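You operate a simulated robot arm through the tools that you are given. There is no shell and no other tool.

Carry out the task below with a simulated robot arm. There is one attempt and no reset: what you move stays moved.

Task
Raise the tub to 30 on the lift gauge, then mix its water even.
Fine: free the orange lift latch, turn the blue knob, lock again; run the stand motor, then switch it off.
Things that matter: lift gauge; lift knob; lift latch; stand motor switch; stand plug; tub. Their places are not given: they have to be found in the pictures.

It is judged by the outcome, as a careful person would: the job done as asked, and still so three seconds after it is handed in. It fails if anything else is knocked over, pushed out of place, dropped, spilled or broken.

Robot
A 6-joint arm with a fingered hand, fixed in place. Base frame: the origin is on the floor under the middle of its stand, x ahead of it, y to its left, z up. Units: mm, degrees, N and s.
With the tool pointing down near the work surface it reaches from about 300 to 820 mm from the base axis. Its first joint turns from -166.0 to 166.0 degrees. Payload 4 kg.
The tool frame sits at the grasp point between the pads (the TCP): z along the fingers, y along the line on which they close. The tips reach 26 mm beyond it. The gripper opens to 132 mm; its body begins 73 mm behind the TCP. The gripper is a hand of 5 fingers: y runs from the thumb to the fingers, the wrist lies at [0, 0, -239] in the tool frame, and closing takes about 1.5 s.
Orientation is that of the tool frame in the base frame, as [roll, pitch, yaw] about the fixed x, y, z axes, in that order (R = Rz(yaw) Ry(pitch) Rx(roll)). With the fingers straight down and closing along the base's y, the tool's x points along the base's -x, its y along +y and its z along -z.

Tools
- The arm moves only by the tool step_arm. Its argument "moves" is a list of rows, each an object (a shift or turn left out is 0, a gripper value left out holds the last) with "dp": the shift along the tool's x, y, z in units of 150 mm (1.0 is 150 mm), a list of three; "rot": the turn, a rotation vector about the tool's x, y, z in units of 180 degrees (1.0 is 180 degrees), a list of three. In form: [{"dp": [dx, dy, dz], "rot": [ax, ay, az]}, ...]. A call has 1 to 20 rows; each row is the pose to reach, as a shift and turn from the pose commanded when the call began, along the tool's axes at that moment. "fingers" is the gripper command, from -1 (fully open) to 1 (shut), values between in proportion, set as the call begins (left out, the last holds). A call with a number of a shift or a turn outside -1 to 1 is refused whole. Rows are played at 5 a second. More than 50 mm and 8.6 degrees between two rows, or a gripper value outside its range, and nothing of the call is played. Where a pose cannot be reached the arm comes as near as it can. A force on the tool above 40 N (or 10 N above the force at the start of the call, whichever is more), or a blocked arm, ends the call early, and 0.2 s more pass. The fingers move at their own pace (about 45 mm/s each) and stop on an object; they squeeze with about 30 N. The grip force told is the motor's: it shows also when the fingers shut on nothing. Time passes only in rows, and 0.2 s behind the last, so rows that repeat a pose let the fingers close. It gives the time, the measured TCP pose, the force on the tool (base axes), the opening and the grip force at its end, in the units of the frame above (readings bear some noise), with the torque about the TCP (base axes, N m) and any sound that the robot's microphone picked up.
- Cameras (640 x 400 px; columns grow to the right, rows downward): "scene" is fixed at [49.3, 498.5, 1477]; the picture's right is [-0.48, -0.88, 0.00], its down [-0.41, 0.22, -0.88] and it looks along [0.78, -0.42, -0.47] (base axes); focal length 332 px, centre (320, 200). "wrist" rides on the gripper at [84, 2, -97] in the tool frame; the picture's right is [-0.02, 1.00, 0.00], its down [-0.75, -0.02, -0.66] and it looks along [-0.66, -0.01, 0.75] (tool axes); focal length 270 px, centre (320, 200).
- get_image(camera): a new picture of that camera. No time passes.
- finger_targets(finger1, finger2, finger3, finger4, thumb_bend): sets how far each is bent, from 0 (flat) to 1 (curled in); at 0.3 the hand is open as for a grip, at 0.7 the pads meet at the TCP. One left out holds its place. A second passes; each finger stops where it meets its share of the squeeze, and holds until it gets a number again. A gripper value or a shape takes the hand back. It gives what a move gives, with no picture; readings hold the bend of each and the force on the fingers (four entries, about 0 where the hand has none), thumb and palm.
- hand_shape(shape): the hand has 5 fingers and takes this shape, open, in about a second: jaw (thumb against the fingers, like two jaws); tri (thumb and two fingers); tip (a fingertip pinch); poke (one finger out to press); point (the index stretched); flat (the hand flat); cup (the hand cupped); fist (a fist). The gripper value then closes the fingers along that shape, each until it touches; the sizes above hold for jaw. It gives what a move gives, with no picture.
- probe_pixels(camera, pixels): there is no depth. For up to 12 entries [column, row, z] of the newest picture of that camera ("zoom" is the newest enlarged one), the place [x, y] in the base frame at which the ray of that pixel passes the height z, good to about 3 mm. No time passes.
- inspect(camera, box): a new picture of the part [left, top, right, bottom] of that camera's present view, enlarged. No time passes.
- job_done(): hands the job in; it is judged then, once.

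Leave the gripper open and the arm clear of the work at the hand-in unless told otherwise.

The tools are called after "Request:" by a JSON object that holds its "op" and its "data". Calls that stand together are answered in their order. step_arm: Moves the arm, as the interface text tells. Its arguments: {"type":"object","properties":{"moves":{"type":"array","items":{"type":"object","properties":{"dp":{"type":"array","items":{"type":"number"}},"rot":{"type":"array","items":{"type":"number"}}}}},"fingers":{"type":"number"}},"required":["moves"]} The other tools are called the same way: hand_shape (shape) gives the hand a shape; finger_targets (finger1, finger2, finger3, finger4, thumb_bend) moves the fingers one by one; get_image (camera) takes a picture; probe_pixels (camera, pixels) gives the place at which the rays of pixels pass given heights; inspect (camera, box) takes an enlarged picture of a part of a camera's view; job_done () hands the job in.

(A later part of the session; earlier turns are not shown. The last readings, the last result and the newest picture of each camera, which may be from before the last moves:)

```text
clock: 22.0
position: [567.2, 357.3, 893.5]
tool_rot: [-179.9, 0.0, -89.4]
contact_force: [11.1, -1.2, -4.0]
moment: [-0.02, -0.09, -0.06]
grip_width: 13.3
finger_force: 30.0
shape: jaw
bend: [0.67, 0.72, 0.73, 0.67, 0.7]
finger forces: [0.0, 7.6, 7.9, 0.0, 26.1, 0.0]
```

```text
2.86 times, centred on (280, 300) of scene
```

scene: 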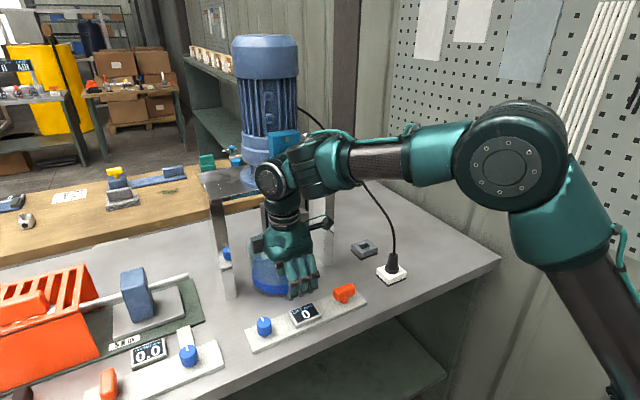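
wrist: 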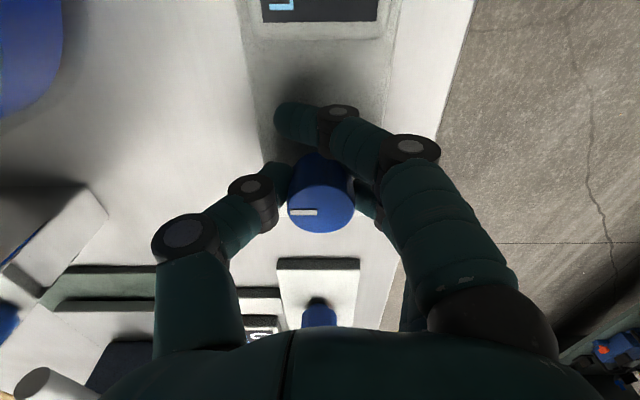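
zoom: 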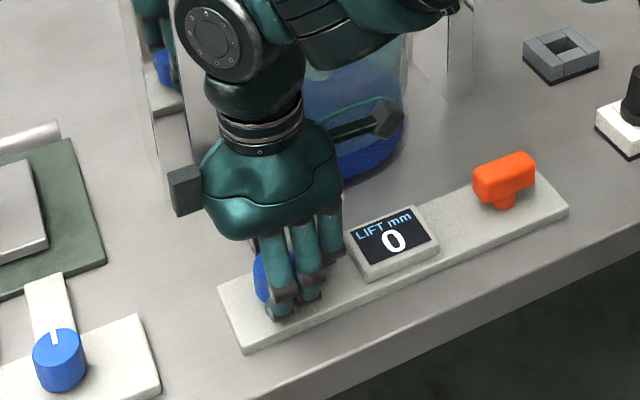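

The knob is held by the thumb and two middle fingers. I turn it clockwise by 20° and read the gauge.

Request:
{"op": "step_arm", "data": {"moves": [{"rot": [0, 0, 0.037]}, {"rot": [0, 0, 0.074]}, {"rot": [0, 0, 0.111]}, {"rot": [0, 0, 0.111]}]}}

Request:
{"op": "get_image", "data": {"camera": "wrist"}}

Request:
{"op": "inspect", "data": {"camera": "scene", "box": [200, 230, 360, 370]}}

```text
clock: 23.0
position: [565.8, 357.5, 893.0]
tool_rot: [179.9, -0.1, -109.4]
contact_force: [6.4, -7.1, -2.7]
moment: [-0.11, 0.01, 0.01]
grip_width: 13.4
finger_force: 29.7
shape: jaw
bend: [0.67, 0.72, 0.73, 0.67, 0.7]
finger forces: [0.0, 9.7, 7.3, 0.0, 24.4, 0.1]
```

```text
taken
```

wrist: 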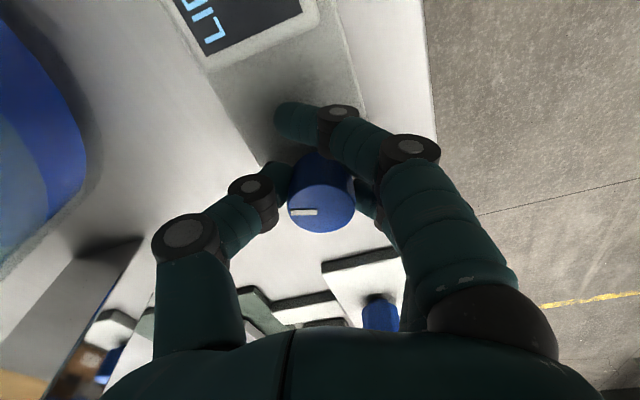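

```text
2.86 times, centred on (280, 300) of scene
```

zoom: 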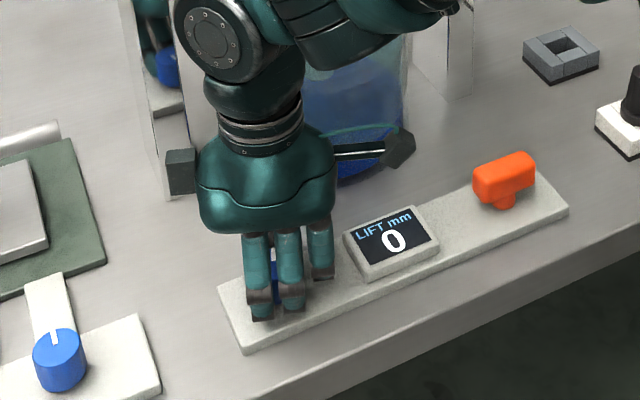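

The knob follows the hand; the gauge still shows 0. I continue clockwise another 40°.

Request:
{"op": "step_arm", "data": {"moves": [{"rot": [0, 0, 0.044]}, {"rot": [0, 0, 0.088]}, {"rot": [0, 0, 0.132]}, {"rot": [0, 0, 0.176]}, {"rot": [0, 0, 0.22]}, {"rot": [0, 0, 0.22]}]}}

Request:
{"op": "inspect", "data": {"camera": "scene", "box": [200, 230, 360, 370]}}

Request:
{"op": "get_image", "data": {"camera": "wrist"}}

```text
clock: 24.4
position: [566.3, 357.7, 892.7]
tool_rot: [-179.9, -0.2, -148.9]
contact_force: [-11.6, -11.8, -1.3]
moment: [-0.1, 0.26, 0.05]
grip_width: 12.6
finger_force: 30.1
shape: jaw
bend: [0.67, 0.72, 0.72, 0.67, 0.7]
finger forces: [0.0, 14.6, 7.8, 0.0, 24.3, 0.1]
```

```text
2.86 times, centred on (280, 300) of scene
```

zoom: 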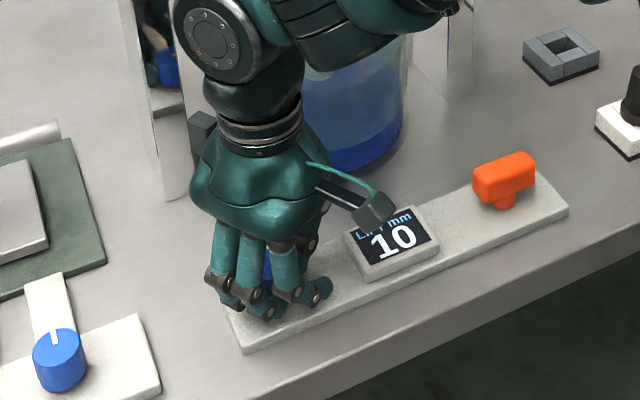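

```text
taken
```

wrist: 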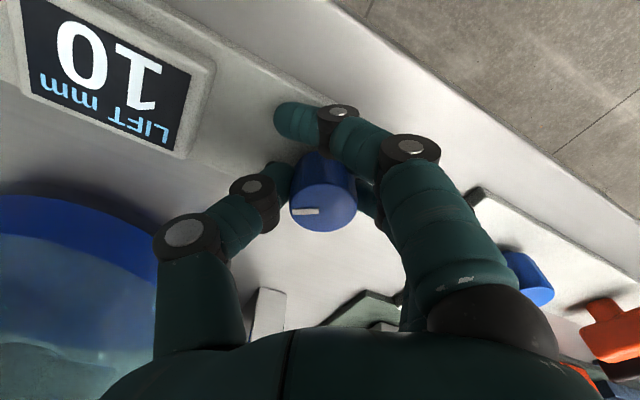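

The gauge jumped to 10 after 60° in all. I continue with small turns, easing the sideways load by 1 mm, and read after each.

Request:
{"op": "step_arm", "data": {"moves": [{"dp": [0.007, 0, 0], "rot": [0, 0, 0.03]}, {"dp": [0.007, 0, 0], "rot": [0, 0, 0.055]}, {"dp": [0.007, 0, 0], "rot": [0, 0, 0.055]}]}}

Request:
{"op": "inspect", "data": {"camera": "scene", "box": [200, 230, 360, 370]}}

Request:
{"op": "inspect", "data": {"camera": "wrist", "box": [0, 0, 400, 250]}}

```text
clock: 25.2
position: [565.2, 357.1, 894.0]
tool_rot: [-180.0, 0.0, -158.7]
contact_force: [-6.2, -6.2, -4.0]
moment: [0.08, 0.23, 0.07]
grip_width: 12.3
finger_force: 30.0
shape: jaw
bend: [0.67, 0.71, 0.72, 0.67, 0.7]
finger forces: [0.1, 13.6, 9.1, 0.0, 22.4, 0.1]
```

```text
2.86 times, centred on (280, 300) of scene
```

zoom: 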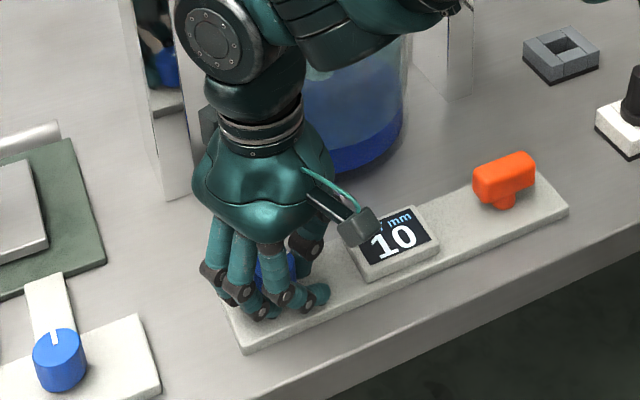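

```text
1.60 times, centred on (200, 125) of wrist
```

zoom: 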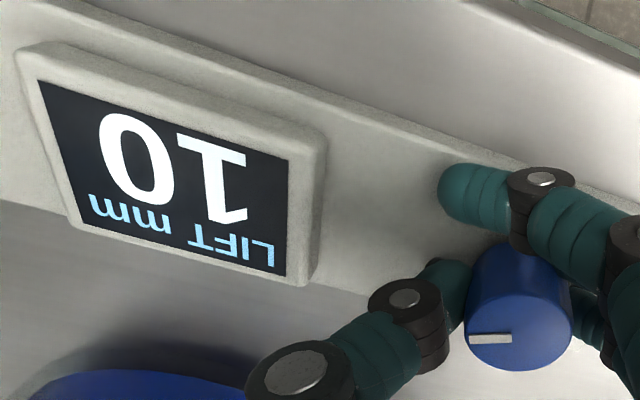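

Still 10 at 70° turned, so the lift goes in clicks (likely 10 mm per ~60°). I turn on by another 30°.

Request:
{"op": "step_arm", "data": {"moves": [{"dp": [0.003, 0, 0], "rot": [0, 0, 0.04]}, {"dp": [0.003, 0, 0], "rot": [0, 0, 0.08]}, {"dp": [0.003, 0, 0], "rot": [0, 0, 0.12]}, {"dp": [0.003, 0, 0], "rot": [0, 0, 0.165]}, {"dp": [0.003, 0, 0], "rot": [0, 0, 0.165]}]}}

Request:
{"op": "inspect", "data": {"camera": "scene", "box": [200, 230, 360, 370]}}

Request:
{"op": "inspect", "data": {"camera": "wrist", "box": [0, 0, 400, 250]}}

```text
clock: 26.4
position: [564.9, 357.6, 893.7]
tool_rot: [-179.9, -0.1, 171.5]
contact_force: [-13.4, 2.4, -5.0]
moment: [0.31, 0.23, 0.09]
grip_width: 12.0
finger_force: 30.2
shape: jaw
bend: [0.67, 0.71, 0.72, 0.67, 0.7]
finger forces: [0.1, 15.8, 9.2, 0.1, 21.0, 0.0]
```

```text
2.86 times, centred on (280, 300) of scene
```

zoom: 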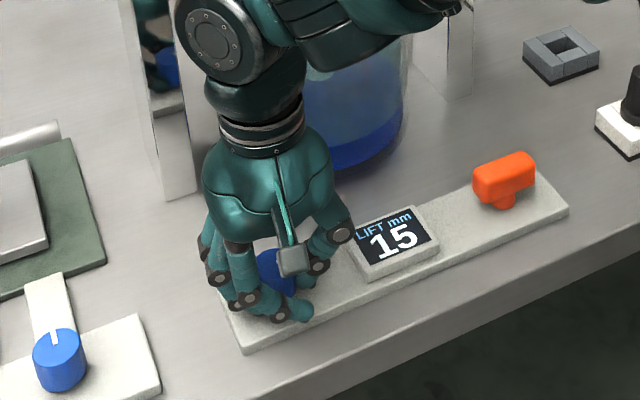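

```text
1.60 times, centred on (200, 125) of wrist
```

zoom: 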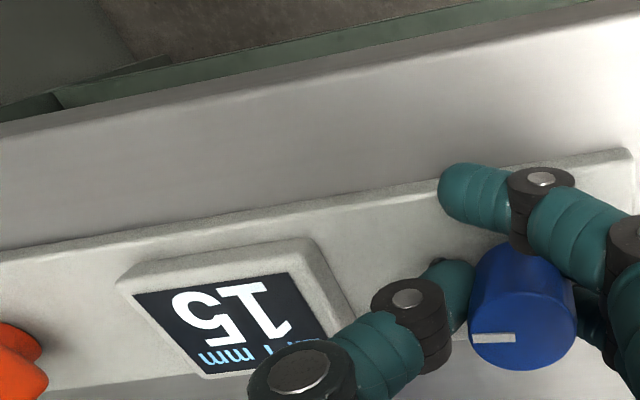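

Now 15 at ~99° turned. I continue in 12° steps to learn the thresholds.

Request:
{"op": "step_arm", "data": {"moves": [{"dp": [0.003, 0, 0], "rot": [0, 0, 0.035]}, {"dp": [0.003, 0, 0], "rot": [0, 0, 0.067]}, {"dp": [0.003, 0, 0], "rot": [0, 0, 0.067]}]}}

Request:
{"op": "inspect", "data": {"camera": "scene", "box": [200, 230, 360, 370]}}

Request:
{"op": "step_arm", "data": {"moves": [{"dp": [0.003, 0, 0], "rot": [0, 0, 0.035]}, {"dp": [0.003, 0, 0], "rot": [0, 0, 0.067]}, {"dp": [0.003, 0, 0], "rot": [0, 0, 0.067]}]}}

Request:
{"op": "inspect", "data": {"camera": "scene", "box": [200, 230, 360, 370]}}

Request:
{"op": "get_image", "data": {"camera": "wrist"}}

```text
clock: 27.2
position: [565.0, 357.9, 893.0]
tool_rot: [-179.9, 0.1, 159.5]
contact_force: [-16.8, 8.1, -5.3]
moment: [0.34, 0.2, 0.1]
grip_width: 11.8
finger_force: 30.1
shape: jaw
bend: [0.67, 0.71, 0.72, 0.67, 0.7]
finger forces: [0.0, 17.1, 8.8, 0.0, 21.1, 0.0]
```

```text
2.86 times, centred on (280, 300) of scene
```

zoom: 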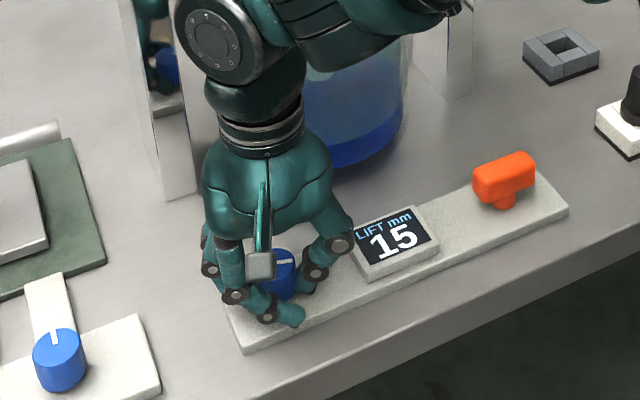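

```text
clock: 28.0
position: [562.9, 358.2, 892.9]
tool_rot: [180.0, 0.1, 147.5]
contact_force: [-18.5, 15.1, -5.2]
moment: [0.46, 0.23, 0.13]
grip_width: 11.8
finger_force: 29.7
shape: jaw
bend: [0.67, 0.71, 0.72, 0.67, 0.7]
finger forces: [0.0, 18.9, 8.8, 0.1, 20.9, 0.0]
```

```text
2.86 times, centred on (280, 300) of scene
```

zoom: 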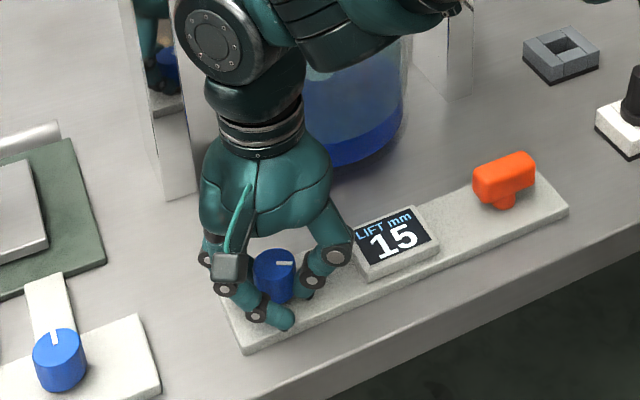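

```text
taken
```

wrist: 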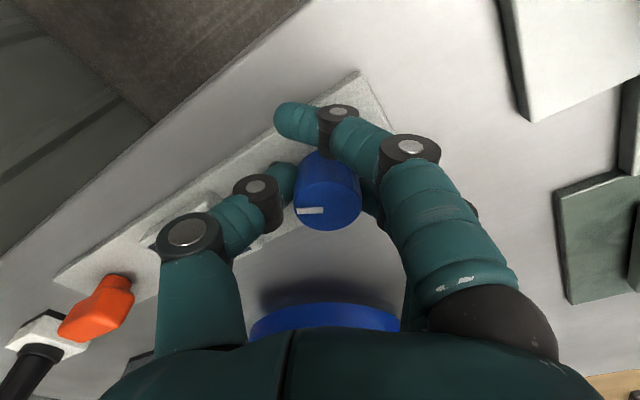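

Gauge 15 at 123° turned, so roughly 5 mm per 36°, rounded. The sideways force has built up (≈24 N along tool x) since the grip is slightly off centre; I shift ~2 mm with it and continue 24°.

Request:
{"op": "step_arm", "data": {"moves": [{"dp": [0.014, 0.006, 0], "rot": [0, 0, 0.0]}, {"dp": [0.014, 0.006, 0], "rot": [0, 0, 0.035]}, {"dp": [0.014, 0.006, 0], "rot": [0, 0, 0.07]}, {"dp": [0.014, 0.006, 0], "rot": [0, 0, 0.07]}]}}

Request:
{"op": "inspect", "data": {"camera": "scene", "box": [200, 230, 360, 370]}}

```text
clock: 29.0
position: [563.4, 360.0, 892.8]
tool_rot: [-179.9, 0.1, 134.8]
contact_force: [-7.7, 7.3, -8.0]
moment: [0.26, 0.04, 0.13]
grip_width: 11.7
finger_force: 29.6
shape: jaw
bend: [0.67, 0.71, 0.72, 0.67, 0.7]
finger forces: [0.0, 14.0, 10.1, 0.1, 21.4, 0.0]
```

```text
2.86 times, centred on (280, 300) of scene
```

zoom: 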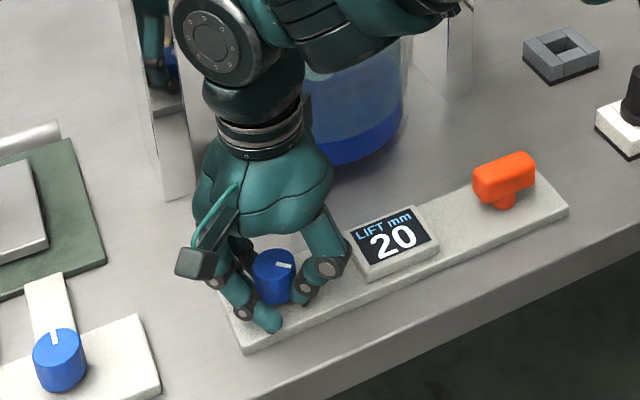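

Gauge 20 at 136° turned. Continue clockwise another 27° with a small centring shift.

Request:
{"op": "step_arm", "data": {"moves": [{"dp": [0.004, 0.003, 0], "rot": [0, 0, 0.04]}, {"dp": [0.007, 0.006, 0], "rot": [0, 0, 0.08]}, {"dp": [0.007, 0.006, 0], "rot": [0, 0, 0.115]}, {"dp": [0.007, 0.006, 0], "rot": [0, 0, 0.15]}, {"dp": [0.007, 0.006, 0], "rot": [0, 0, 0.15]}]}}

Request:
{"op": "inspect", "data": {"camera": "scene", "box": [200, 230, 360, 370]}}

Request:
{"op": "get_image", "data": {"camera": "wrist"}}

```text
clock: 30.2
position: [562.8, 360.9, 892.3]
tool_rot: [179.9, 0.1, 107.8]
contact_force: [-3.2, 9.8, -7.4]
moment: [0.24, -0.14, 0.09]
grip_width: 11.5
finger_force: 30.0
shape: jaw
bend: [0.67, 0.71, 0.72, 0.67, 0.7]
finger forces: [0.0, 14.6, 10.1, 0.0, 21.1, 0.0]
```

```text
2.86 times, centred on (280, 300) of scene
```

zoom: 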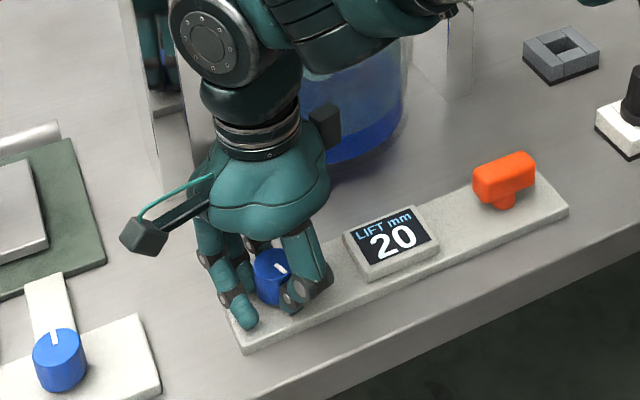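

```text
taken
```

wrist: 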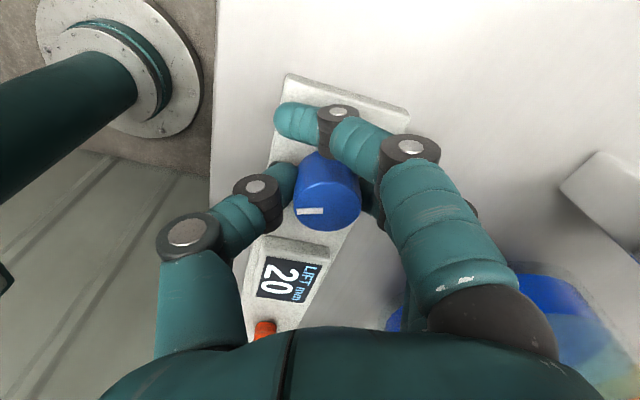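

Still 20 at 163°. Next 18°, then read.

Request:
{"op": "step_arm", "data": {"moves": [{"dp": [0.003, 0.003, 0], "rot": [0, 0, 0.035]}, {"dp": [0.005, 0.003, 0], "rot": [0, 0, 0.07]}, {"dp": [0.005, 0.003, 0], "rot": [0, 0, 0.1]}, {"dp": [0.005, 0.003, 0], "rot": [0, 0, 0.1]}]}}

Request:
{"op": "inspect", "data": {"camera": "scene", "box": [200, 230, 360, 370]}}

```text
clock: 31.2
position: [563.0, 361.9, 893.8]
tool_rot: [179.8, 0.0, 89.8]
contact_force: [2.4, 14.5, -7.8]
moment: [0.27, -0.22, 0.15]
grip_width: 11.4
finger_force: 29.3
shape: jaw
bend: [0.67, 0.71, 0.72, 0.67, 0.7]
finger forces: [0.0, 16.6, 9.6, 0.1, 20.0, 0.0]
```

```text
2.86 times, centred on (280, 300) of scene
```

zoom: 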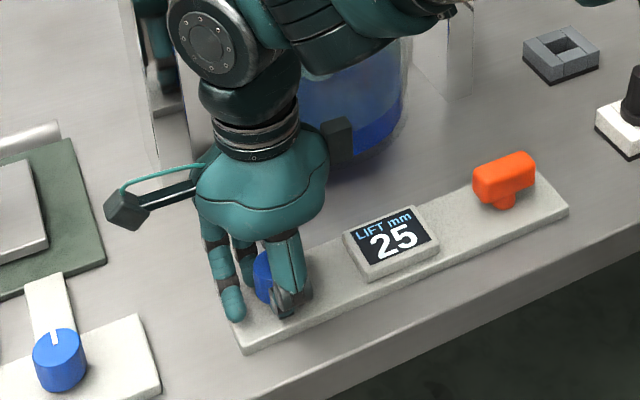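

25 now at 181° turned. Next 20°, then read again.

Request:
{"op": "step_arm", "data": {"moves": [{"dp": [0.008, 0.0, 0], "rot": [0, 0, 0.035]}, {"dp": [0.008, 0.0, 0], "rot": [0, 0, 0.07]}, {"dp": [0.008, 0.0, 0], "rot": [0, 0, 0.11]}, {"dp": [0.008, 0.0, 0], "rot": [0, 0, 0.11]}]}}

Request:
{"op": "inspect", "data": {"camera": "scene", "box": [200, 230, 360, 370]}}

Request:
{"op": "get_image", "data": {"camera": "wrist"}}

```text
clock: 32.2
position: [562.7, 363.6, 893.3]
tool_rot: [180.0, 0.0, 69.9]
contact_force: [9.7, 15.8, -6.7]
moment: [0.16, -0.41, 0.13]
grip_width: 11.4
finger_force: 30.3
shape: jaw
bend: [0.67, 0.71, 0.72, 0.67, 0.7]
finger forces: [0.1, 18.0, 9.5, 0.0, 19.8, 0.0]
```

```text
2.86 times, centred on (280, 300) of scene
```

zoom: 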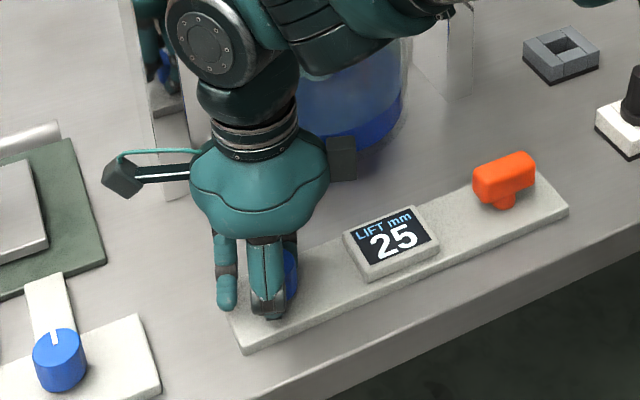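

```text
taken
```

wrist: 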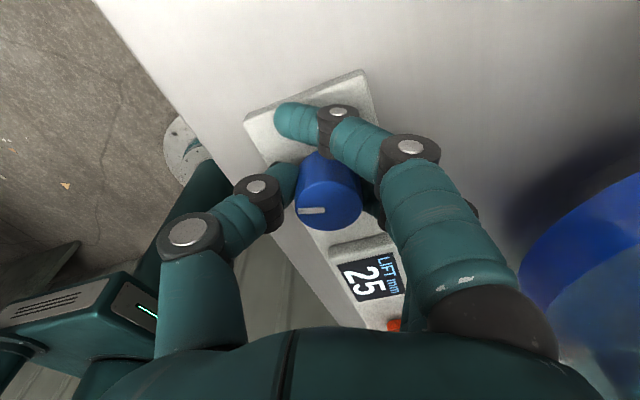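

25 still at 201°, close to the threshold. I turn 12° more and read.

Request:
{"op": "step_arm", "data": {"moves": [{"dp": [0.006, 0.0, 0], "rot": [0, 0, 0.035]}, {"dp": [0.008, 0.0, 0], "rot": [0, 0, 0.067]}, {"dp": [0.008, 0.0, 0], "rot": [0, 0, 0.067]}]}}

Request:
{"op": "inspect", "data": {"camera": "scene", "box": [200, 230, 360, 370]}}

```text
clock: 33.0
position: [564.3, 364.4, 893.0]
tool_rot: [179.9, 0.1, 57.9]
contact_force: [13.0, 12.3, -2.6]
moment: [0.11, -0.46, 0.12]
grip_width: 11.4
finger_force: 29.7
shape: jaw
bend: [0.67, 0.71, 0.72, 0.67, 0.7]
finger forces: [0.1, 18.1, 10.2, 0.0, 19.3, 0.0]
```

```text
2.86 times, centred on (280, 300) of scene
```

zoom: 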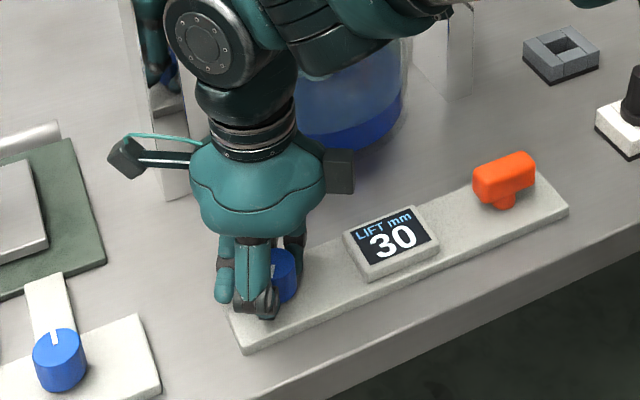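

The gauge reads 30. To sit in the middle of that click (estimated at about 220° turned) I add 6° and check it still shows 30.

Request:
{"op": "step_arm", "data": {"moves": [{"dp": [0.004, 0.0, 0], "rot": [0, 0, 0.018]}, {"dp": [0.006, 0.0, 0], "rot": [0, 0, 0.035]}, {"dp": [0.006, 0.0, 0], "rot": [0, 0, 0.035]}]}}

Request:
{"op": "inspect", "data": {"camera": "scene", "box": [200, 230, 360, 370]}}

```text
clock: 33.8
position: [564.4, 363.6, 893.1]
tool_rot: [179.9, 0.1, 51.7]
contact_force: [14.3, 6.2, -2.7]
moment: [-0.01, -0.47, 0.14]
grip_width: 10.8
finger_force: 30.1
shape: jaw
bend: [0.67, 0.71, 0.72, 0.67, 0.7]
finger forces: [0.0, 18.3, 11.0, 0.0, 18.1, 0.0]
```

```text
2.86 times, centred on (280, 300) of scene
```

zoom: 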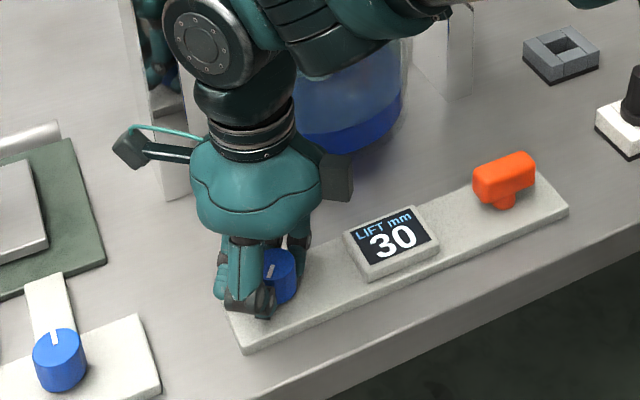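

Still 30. I release the knob (partly opening) and re-read.

Request:
{"op": "step_arm", "data": {"moves": [{"dp": [0, 0, 0]}, {"dp": [0, 0, 0]}, {"dp": [0, 0, 0]}, {"dp": [0, 0, 0]}, {"dp": [0, 0, 0]}], "fingers": 0.1}}

Request:
{"op": "inspect", "data": {"camera": "scene", "box": [200, 230, 360, 370]}}

Request:
{"op": "get_image", "data": {"camera": "wrist"}}

```text
clock: 35.0
position: [564.3, 364.8, 894.1]
tool_rot: [179.9, 0.1, 51.5]
contact_force: [0.0, 0.4, -0.2]
moment: [-0.03, 0.02, 0.0]
grip_width: 58.6
finger_force: 0.0
shape: jaw
bend: [0.73, 0.73, 0.73, 0.73, 0.7]
finger forces: [0.0, 0.1, 0.1, 0.0, 0.1, 0.1]
```

```text
2.86 times, centred on (280, 300) of scene
```

zoom: 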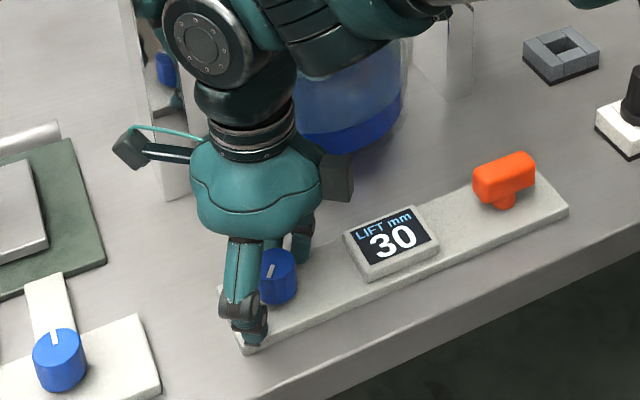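

```text
taken
```

wrist: 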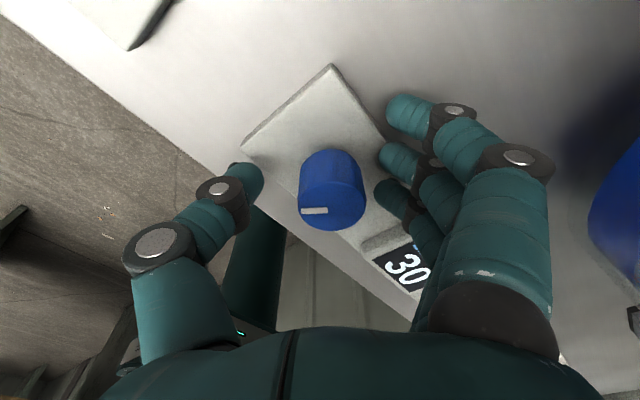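

30 holds after release. I rise 105 mm, then turn the wrist back counter-clockwise (away from the stand) for the latch.

Request:
{"op": "step_arm", "data": {"moves": [{"dp": [0, 0, -0.2]}, {"dp": [0, 0, -0.45]}, {"dp": [0, 0, -0.7]}]}}

Request:
{"op": "step_arm", "data": {"moves": [{"rot": [0, 0, -0.045]}, {"rot": [0, 0, -0.09]}, {"rot": [0, 0, -0.135]}, {"rot": [0, 0, -0.18]}, {"rot": [0, 0, -0.225]}, {"rot": [0, 0, -0.27]}, {"rot": [0, 0, -0.315]}, {"rot": [0, 0, -0.36]}, {"rot": [0, 0, -0.405]}, {"rot": [0, 0, -0.45]}, {"rot": [0, 0, -0.495]}, {"rot": [0, 0, -0.54]}, {"rot": [0, 0, -0.585]}, {"rot": [0, 0, -0.63]}, {"rot": [0, 0, -0.675]}, {"rot": [0, 0, -0.714]}]}}

Request:
{"op": "get_image", "data": {"camera": "scene"}}

Request:
{"op": "get_image", "data": {"camera": "wrist"}}

```text
clock: 35.8
position: [564.3, 366.4, 998.5]
tool_rot: [179.9, 0.2, 51.6]
contact_force: [0.6, -0.8, -0.9]
moment: [-0.01, -0.03, -0.03]
grip_width: 58.6
finger_force: 0.1
shape: jaw
bend: [0.73, 0.73, 0.73, 0.73, 0.7]
finger forces: [0.0, 0.1, 0.0, 0.0, 0.0, 0.1]
```

```text
clock: 39.2
position: [564.0, 364.0, 998.6]
tool_rot: [-179.8, 0.1, -179.8]
contact_force: [0.6, 0.1, 0.0]
moment: [-0.02, 0.02, 0.04]
grip_width: 58.4
finger_force: 0.0
shape: jaw
bend: [0.73, 0.73, 0.73, 0.73, 0.7]
finger forces: [0.0, 0.1, 0.0, 0.0, 0.1, 0.1]
```

```text
taken
```

scene: 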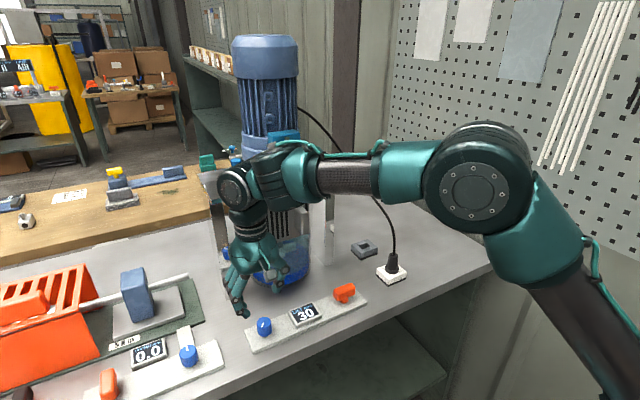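

```text
taken
```

wrist: 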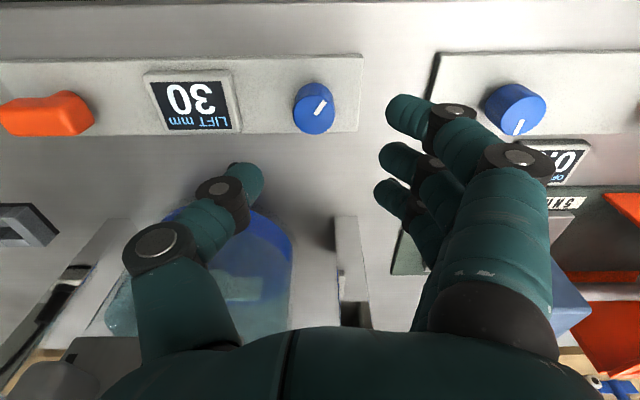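

Knob pointer agrees with about 216°. I move back toward the latch while turning the wrist to yaw −90°.

Request:
{"op": "step_arm", "data": {"moves": [{"dp": [0, -0.08, 0], "rot": [0, 0, -0.04]}, {"dp": [0, -0.16, 0], "rot": [0, 0, -0.08]}, {"dp": [0, -0.24, 0], "rot": [0, 0, -0.12]}, {"dp": [0, -0.32, 0], "rot": [0, 0, -0.16]}, {"dp": [0, -0.4, 0], "rot": [0, 0, -0.2]}, {"dp": [0, -0.48, 0], "rot": [0, 0, -0.24]}, {"dp": [0, -0.56, 0], "rot": [0, 0, -0.28]}, {"dp": [0, -0.64, 0], "rot": [0, 0, -0.32]}, {"dp": [0, -0.72, 0], "rot": [0, 0, -0.36]}, {"dp": [0, -0.8, 0], "rot": [0, 0, -0.4]}, {"dp": [0, -0.88, 0], "rot": [0, 0, -0.44]}, {"dp": [0, -0.96, 0], "rot": [0, 0, -0.48]}, {"dp": [0, -1, 0], "rot": [0, 0, -0.5]}]}}

Request:
{"op": "get_image", "data": {"camera": "wrist"}}

```text
clock: 42.0
position: [563.8, 214.1, 999.5]
tool_rot: [-179.9, -0.1, -89.7]
contact_force: [-0.3, -0.8, -1.0]
moment: [0.0, 0.0, -0.01]
grip_width: 59.0
finger_force: 0.1
shape: jaw
bend: [0.73, 0.73, 0.73, 0.73, 0.7]
finger forces: [0.0, 0.0, 0.1, 0.0, 0.1, 0.0]
```

```text
taken
```

wrist: 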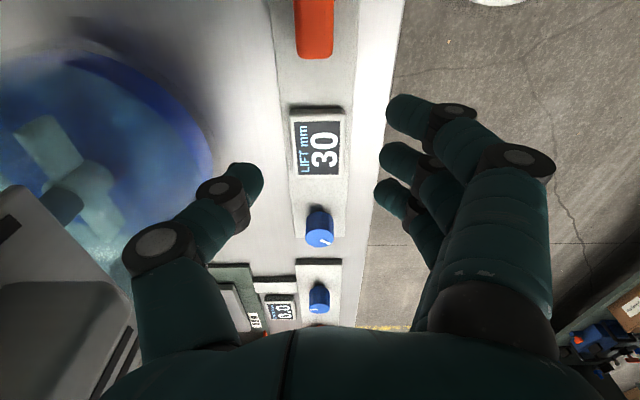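

Gauge 30, still. I move over the latch bar and lower to z ≈ 930.

Request:
{"op": "step_arm", "data": {"moves": [{"dp": [0.22, -0.01, 0]}, {"dp": [0.437, -0.02, 0]}, {"dp": [0.437, -0.02, 0.23]}, {"dp": [0.437, -0.02, 0.46]}]}}

Request:
{"op": "get_image", "data": {"camera": "wrist"}}

Request:
{"op": "inspect", "data": {"camera": "scene", "box": [260, 220, 420, 320]}}

```text
clock: 43.0
position: [566.8, 149.5, 929.4]
tool_rot: [-179.9, -0.1, -89.8]
contact_force: [0.5, 0.3, 0.3]
moment: [-0.01, -0.01, 0.01]
grip_width: 58.5
finger_force: 0.0
shape: jaw
bend: [0.73, 0.73, 0.73, 0.73, 0.7]
finger forces: [0.0, 0.0, 0.1, 0.0, 0.0, 0.0]
```

```text
taken
```

wrist: 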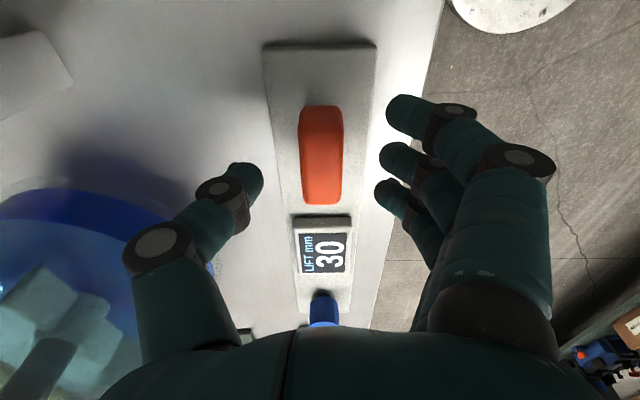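

```text
4.00 times, centred on (340, 270) of scene
```

zoom: 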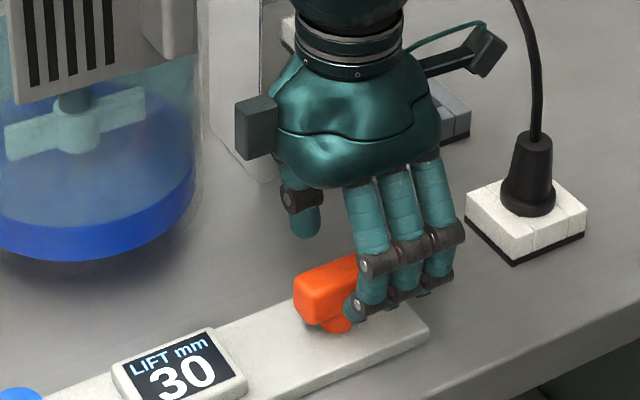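

The tub is raised and the bar is between the fingers. I go down to z ≈ 895 and close on the bar.

Request:
{"op": "step_arm", "data": {"moves": [{"dp": [0, 0, 0.08]}, {"dp": [0, 0, 0.16]}, {"dp": [0, 0, 0.23]}]}}

Request:
{"op": "step_arm", "data": {"moves": [{"dp": [0, 0, 0]}, {"dp": [0, 0, 0]}, {"dp": [0, 0, 0]}, {"dp": [0, 0, 0]}, {"dp": [0, 0, 0]}, {"dp": [0, 0, 0]}], "fingers": 1}}

Request:
{"op": "get_image", "data": {"camera": "wrist"}}

```text
clock: 43.8
position: [567.4, 150.7, 894.3]
tool_rot: [-180.0, -0.1, -89.8]
contact_force: [-0.1, 0.3, -0.1]
moment: [0.0, 0.03, -0.02]
grip_width: 59.1
finger_force: 0.1
shape: jaw
bend: [0.73, 0.73, 0.73, 0.73, 0.7]
finger forces: [0.1, 0.1, 0.0, 0.1, 0.1, 0.1]
```

```text
clock: 45.2
position: [567.9, 148.9, 895.0]
tool_rot: [-179.9, -0.1, -89.9]
contact_force: [6.3, 2.5, -5.8]
moment: [0.04, -0.14, 0.05]
grip_width: 12.1
finger_force: 30.0
shape: jaw
bend: [0.66, 0.72, 0.72, 0.73, 0.7]
finger forces: [2.2, 7.8, 7.7, 4.3, 26.7, 0.0]
```

```text
taken
```

wrist: 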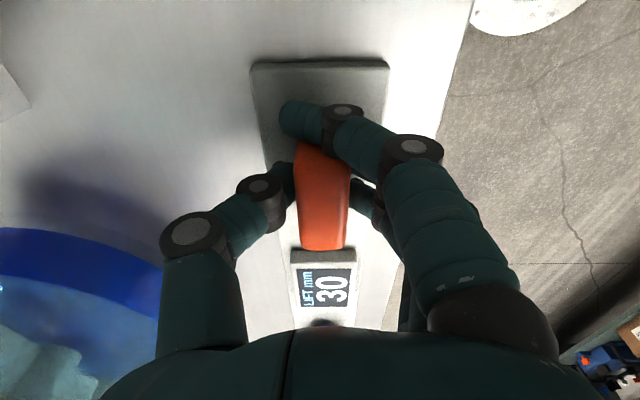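

Gripped. I turn clockwise back by 60° first, watching forces.

Request:
{"op": "step_arm", "data": {"moves": [{"rot": [0, 0, 0.042]}, {"rot": [0, 0, 0.084]}, {"rot": [0, 0, 0.126]}, {"rot": [0, 0, 0.168]}, {"rot": [0, 0, 0.21]}, {"rot": [0, 0, 0.252]}, {"rot": [0, 0, 0.294]}, {"rot": [0, 0, 0.334]}]}}

Request:
{"op": "get_image", "data": {"camera": "wrist"}}

```text
clock: 47.0
position: [567.1, 148.5, 894.7]
tool_rot: [-179.9, 0.0, -149.9]
contact_force: [-1.2, -8.2, -2.1]
moment: [-0.12, -0.04, 0.04]
grip_width: 12.0
finger_force: 30.3
shape: jaw
bend: [0.66, 0.72, 0.72, 0.73, 0.7]
finger forces: [3.4, 7.9, 7.9, 2.8, 26.0, 0.0]
```

```text
taken
```

wrist: 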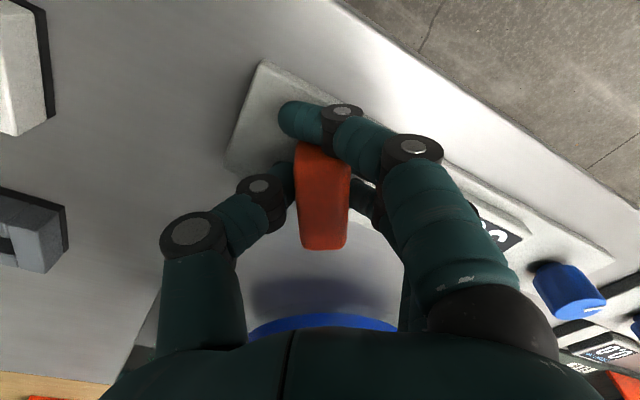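

The bar follows well. The remaining 30° plus 4° to feel the closed stop.

Request:
{"op": "step_arm", "data": {"moves": [{"rot": [0, 0, 0.04]}, {"rot": [0, 0, 0.08]}, {"rot": [0, 0, 0.12]}, {"rot": [0, 0, 0.16]}, {"rot": [0, 0, 0.188]}, {"rot": [0, 0, 0.188]}]}}

Request:
{"op": "get_image", "data": {"camera": "wrist"}}

Request:
{"op": "inspect", "data": {"camera": "scene", "box": [230, 220, 390, 370]}}

```text
clock: 48.4
position: [566.7, 148.6, 894.7]
tool_rot: [-179.8, 0.0, 176.2]
contact_force: [-15.6, -12.7, -5.6]
moment: [-0.19, 0.07, 0.41]
grip_width: 11.6
finger_force: 30.1
shape: jaw
bend: [0.67, 0.72, 0.72, 0.73, 0.7]
finger forces: [8.5, 7.5, 9.3, 1.1, 29.7, 0.1]
```

```text
taken
```

wrist: 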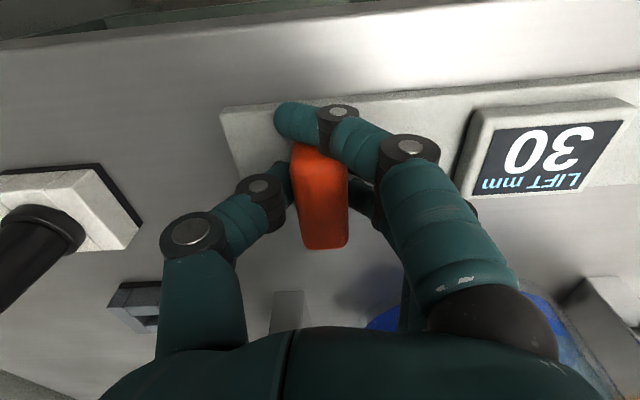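

```text
2.67 times, centred on (310, 295) of scene
```

zoom: 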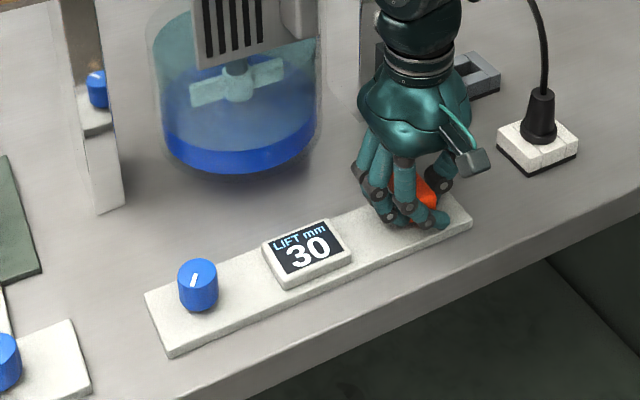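

Closed stop felt (0.41 N·m) at 180°; gauge 30. I unload 3°, open, and rise.

Request:
{"op": "step_arm", "data": {"moves": [{"rot": [0, 0, -0.018]}, {"rot": [0, 0, -0.018]}]}}

Request:
{"op": "step_arm", "data": {"moves": [{"dp": [0, 0, 0]}, {"dp": [0, 0, 0]}, {"dp": [0, 0, 0]}, {"dp": [0, 0, 0]}, {"dp": [0, 0, 0]}], "fingers": 0.1}}

Request:
{"op": "step_arm", "data": {"moves": [{"dp": [0, 0, -0.2]}, {"dp": [0, 0, -0.45]}, {"dp": [0, 0, -0.7]}]}}

Request:
{"op": "get_image", "data": {"camera": "wrist"}}

Request:
{"op": "inspect", "data": {"camera": "scene", "box": [230, 220, 390, 370]}}

```text
clock: 49.0
position: [566.3, 150.3, 895.4]
tool_rot: [-179.9, 0.0, 179.4]
contact_force: [-16.6, -11.0, -6.4]
moment: [-0.2, 0.19, 0.01]
grip_width: 11.1
finger_force: 30.3
shape: jaw
bend: [0.67, 0.72, 0.72, 0.73, 0.7]
finger forces: [5.8, 8.4, 7.5, 1.4, 29.1, 0.0]
```

```text
clock: 50.2
position: [568.3, 149.0, 895.4]
tool_rot: [-179.9, 0.1, 179.4]
contact_force: [-0.1, 0.3, -0.2]
moment: [0.0, -0.01, -0.02]
grip_width: 58.7
finger_force: 0.0
shape: jaw
bend: [0.73, 0.73, 0.73, 0.73, 0.7]
finger forces: [0.0, 0.1, 0.0, 0.1, 0.0, 0.1]
```

```text
clock: 51.0
position: [567.5, 149.5, 1000.9]
tool_rot: [-179.9, 0.0, 179.4]
contact_force: [-0.3, -0.3, 0.2]
moment: [-0.03, -0.02, 0.02]
grip_width: 58.8
finger_force: 0.1
shape: jaw
bend: [0.73, 0.73, 0.73, 0.73, 0.7]
finger forces: [0.0, 0.0, 0.0, 0.0, 0.0, 0.0]
```

```text
taken
```

wrist: 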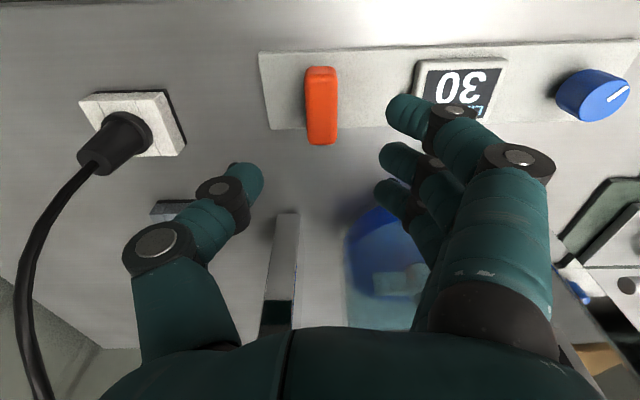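

```text
2.67 times, centred on (310, 295) of scene
```

zoom: 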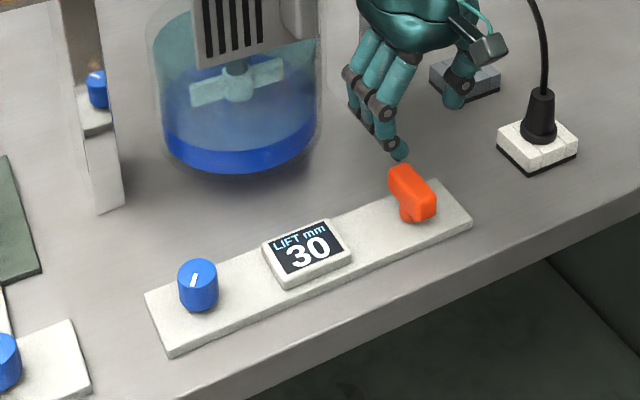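

Latch is locked back along x, gauge 30. Now the motor switch: I move back and up to (≈370, 225, 1350) to see it with the wrist camera.

Request:
{"op": "step_arm", "data": {"moves": [{"dp": [0.2, 0, -0.2]}, {"dp": [0.4, 0, -0.4]}, {"dp": [0.6, 0, -0.6]}, {"dp": [0.8, 0, -0.8]}, {"dp": [1, 0, -1]}]}}

Request:
{"op": "step_arm", "data": {"moves": [{"dp": [0.06, 0.1, -0.2]}, {"dp": [0.12, 0.2, -0.4]}, {"dp": [0.18, 0.3, -0.6]}, {"dp": [0.24, 0.4, -0.8]}, {"dp": [0.3, 0.5, -1]}]}}

Request:
{"op": "step_arm", "data": {"moves": [{"dp": [0, 0, -0.2]}, {"dp": [0, 0, -0.35]}]}}

Request:
{"op": "get_image", "data": {"camera": "wrist"}}

Request:
{"op": "get_image", "data": {"camera": "scene"}}

```text
clock: 52.2
position: [418.0, 152.2, 1149.4]
tool_rot: [-180.0, -0.1, 179.5]
contact_force: [-0.4, -0.3, -1.1]
moment: [-0.02, -0.01, 0.0]
grip_width: 58.8
finger_force: 0.0
shape: jaw
bend: [0.73, 0.73, 0.73, 0.73, 0.7]
finger forces: [0.1, 0.1, 0.1, 0.1, 0.0, 0.1]
```

```text
clock: 53.4
position: [372.5, 226.3, 1299.8]
tool_rot: [-179.9, 0.0, 179.6]
contact_force: [0.4, 1.2, 0.6]
moment: [0.0, -0.02, -0.01]
grip_width: 58.8
finger_force: 0.1
shape: jaw
bend: [0.73, 0.73, 0.73, 0.73, 0.7]
finger forces: [0.0, 0.0, 0.0, 0.1, 0.1, 0.1]
```

```text
clock: 54.0
position: [373.0, 226.6, 1351.1]
tool_rot: [-179.9, 0.0, 179.5]
contact_force: [0.6, -0.1, -0.5]
moment: [0.01, 0.03, -0.02]
grip_width: 58.7
finger_force: 0.1
shape: jaw
bend: [0.73, 0.73, 0.73, 0.73, 0.7]
finger forces: [0.1, 0.0, 0.1, 0.0, 0.0, 0.0]
```

```text
taken
```

wrist: 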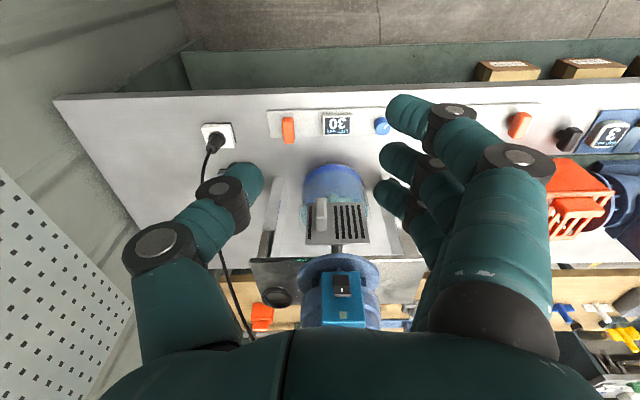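

```text
taken
```

scene: 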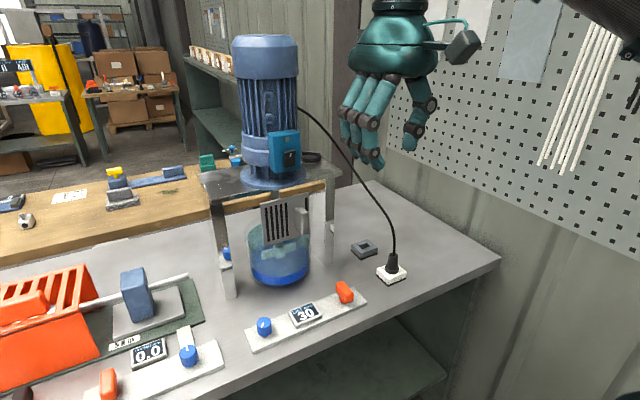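

Now the teal box with the black rocker is visible at (342,287) in the wrist view. I enlarge it in both cameras.

Request:
{"op": "inspect", "data": {"camera": "wrist", "box": [290, 250, 390, 330]}}

Request:
{"op": "inspect", "data": {"camera": "scene", "box": [255, 120, 315, 190]}}

```text
5.00 times, centred on (340, 290) of wrist
```

zoom: 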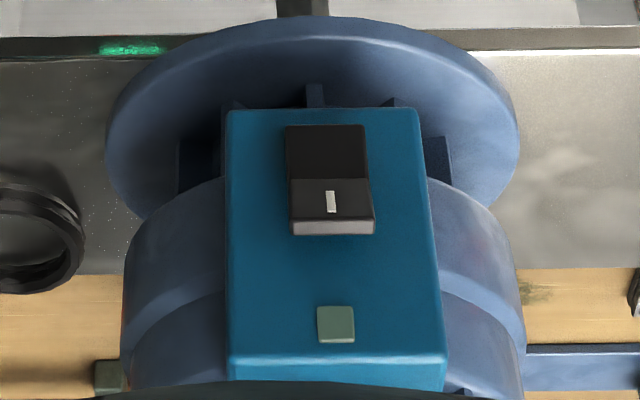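

```text
5.71 times, centred on (285, 155) of scene
```

zoom: 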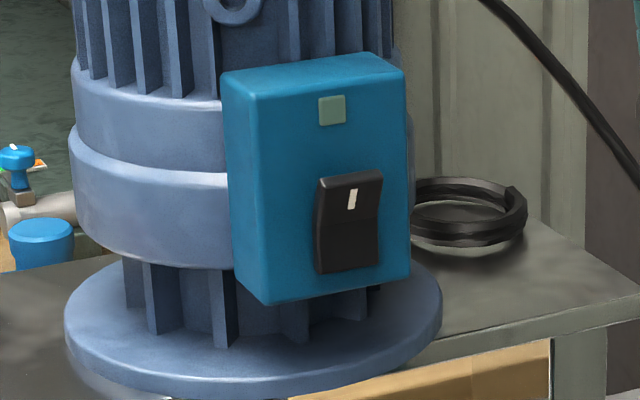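

Request:
{"op": "probe_pixels", "data": {"camera": "zoom", "pixels": [[352, 199, 1220], [352, 199, 1250], [352, 199, 1280], [332, 110, 1260], [332, 110, 1290], [332, 110, 1320], [348, 265, 1190], [348, 265, 1220], [348, 265, 1250], [410, 278, 1190], [410, 278, 1220], [270, 303, 1190]]}}

Request:
{"op": "inspect", "data": {"camera": "wrist", "box": [290, 250, 390, 330]}}

Request:
{"op": "probe_pixels", "data": {"camera": "zoom", "pixels": [[332, 202, 1220], [332, 202, 1250], [332, 202, 1280], [335, 325, 1260], [335, 325, 1290], [335, 325, 1320], [326, 128, 1190], [326, 128, 1220], [326, 128, 1250], [228, 112, 1190], [228, 112, 1220], [414, 108, 1190]]}}

```text
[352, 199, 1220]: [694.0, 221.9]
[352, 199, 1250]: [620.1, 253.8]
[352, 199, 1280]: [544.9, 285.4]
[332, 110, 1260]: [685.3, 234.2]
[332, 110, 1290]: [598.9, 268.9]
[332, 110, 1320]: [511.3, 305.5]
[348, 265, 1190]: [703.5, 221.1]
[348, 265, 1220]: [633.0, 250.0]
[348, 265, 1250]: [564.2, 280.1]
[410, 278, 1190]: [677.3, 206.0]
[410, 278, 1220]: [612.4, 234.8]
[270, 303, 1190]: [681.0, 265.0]
```

```text
5.00 times, centred on (340, 290) of wrist
```

zoom: 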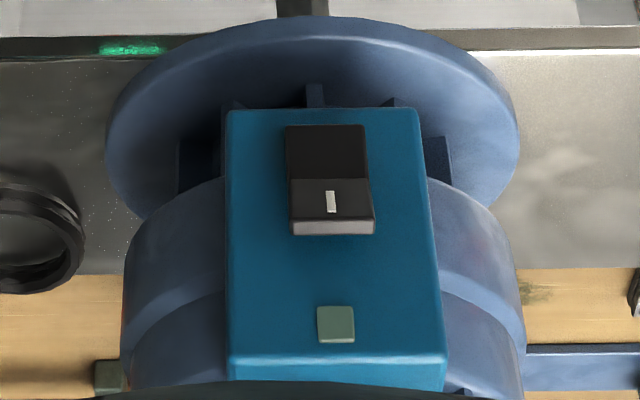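

```text
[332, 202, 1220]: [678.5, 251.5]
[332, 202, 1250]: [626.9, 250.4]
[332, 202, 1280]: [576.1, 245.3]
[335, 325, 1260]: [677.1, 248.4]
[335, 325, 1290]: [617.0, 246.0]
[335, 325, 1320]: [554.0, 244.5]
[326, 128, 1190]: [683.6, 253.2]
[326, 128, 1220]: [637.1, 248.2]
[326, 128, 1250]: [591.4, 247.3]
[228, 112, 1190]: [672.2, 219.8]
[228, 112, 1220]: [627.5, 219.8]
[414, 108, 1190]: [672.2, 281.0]
```

The rocker is at about x 636–650, y ≈ 249, z 1213–1252, on the box face x ≈ 652; its marked top half stands out (off), so pressing the top half should switch on. I take the poke shape here in free space and look at it.

Request:
{"op": "hand_shape", "data": {"shape": "poke"}}

Request:
{"op": "get_image", "data": {"camera": "wrist"}}

Request:
{"op": "inspect", "data": {"camera": "scene", "box": [310, 0, 490, 180]}}

```text
clock: 54.9
position: [374.2, 226.7, 1350.5]
tool_rot: [-179.9, 0.1, 179.5]
contact_force: [0.2, 0.8, 0.4]
moment: [0.0, -0.02, 0.02]
grip_width: 0.0
finger_force: 0.0
shape: poke
bend: [1.0, 1.0, 1.0, 1.0, 0.47]
finger forces: [0.0, 0.0, 0.0, 0.0, 0.0, 0.0]
```

```text
taken
```

wrist: 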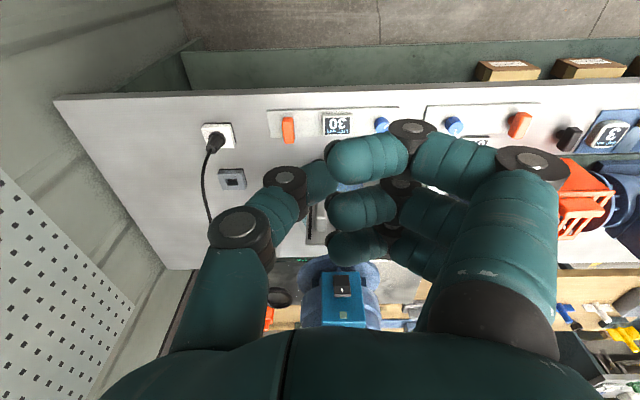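

```text
2.22 times, centred on (400, 90) of scene
```

zoom: 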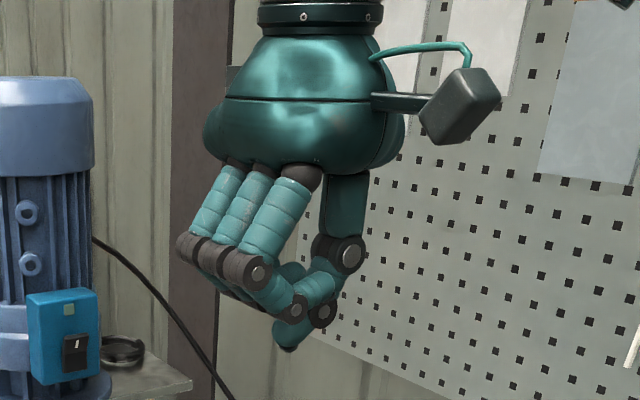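

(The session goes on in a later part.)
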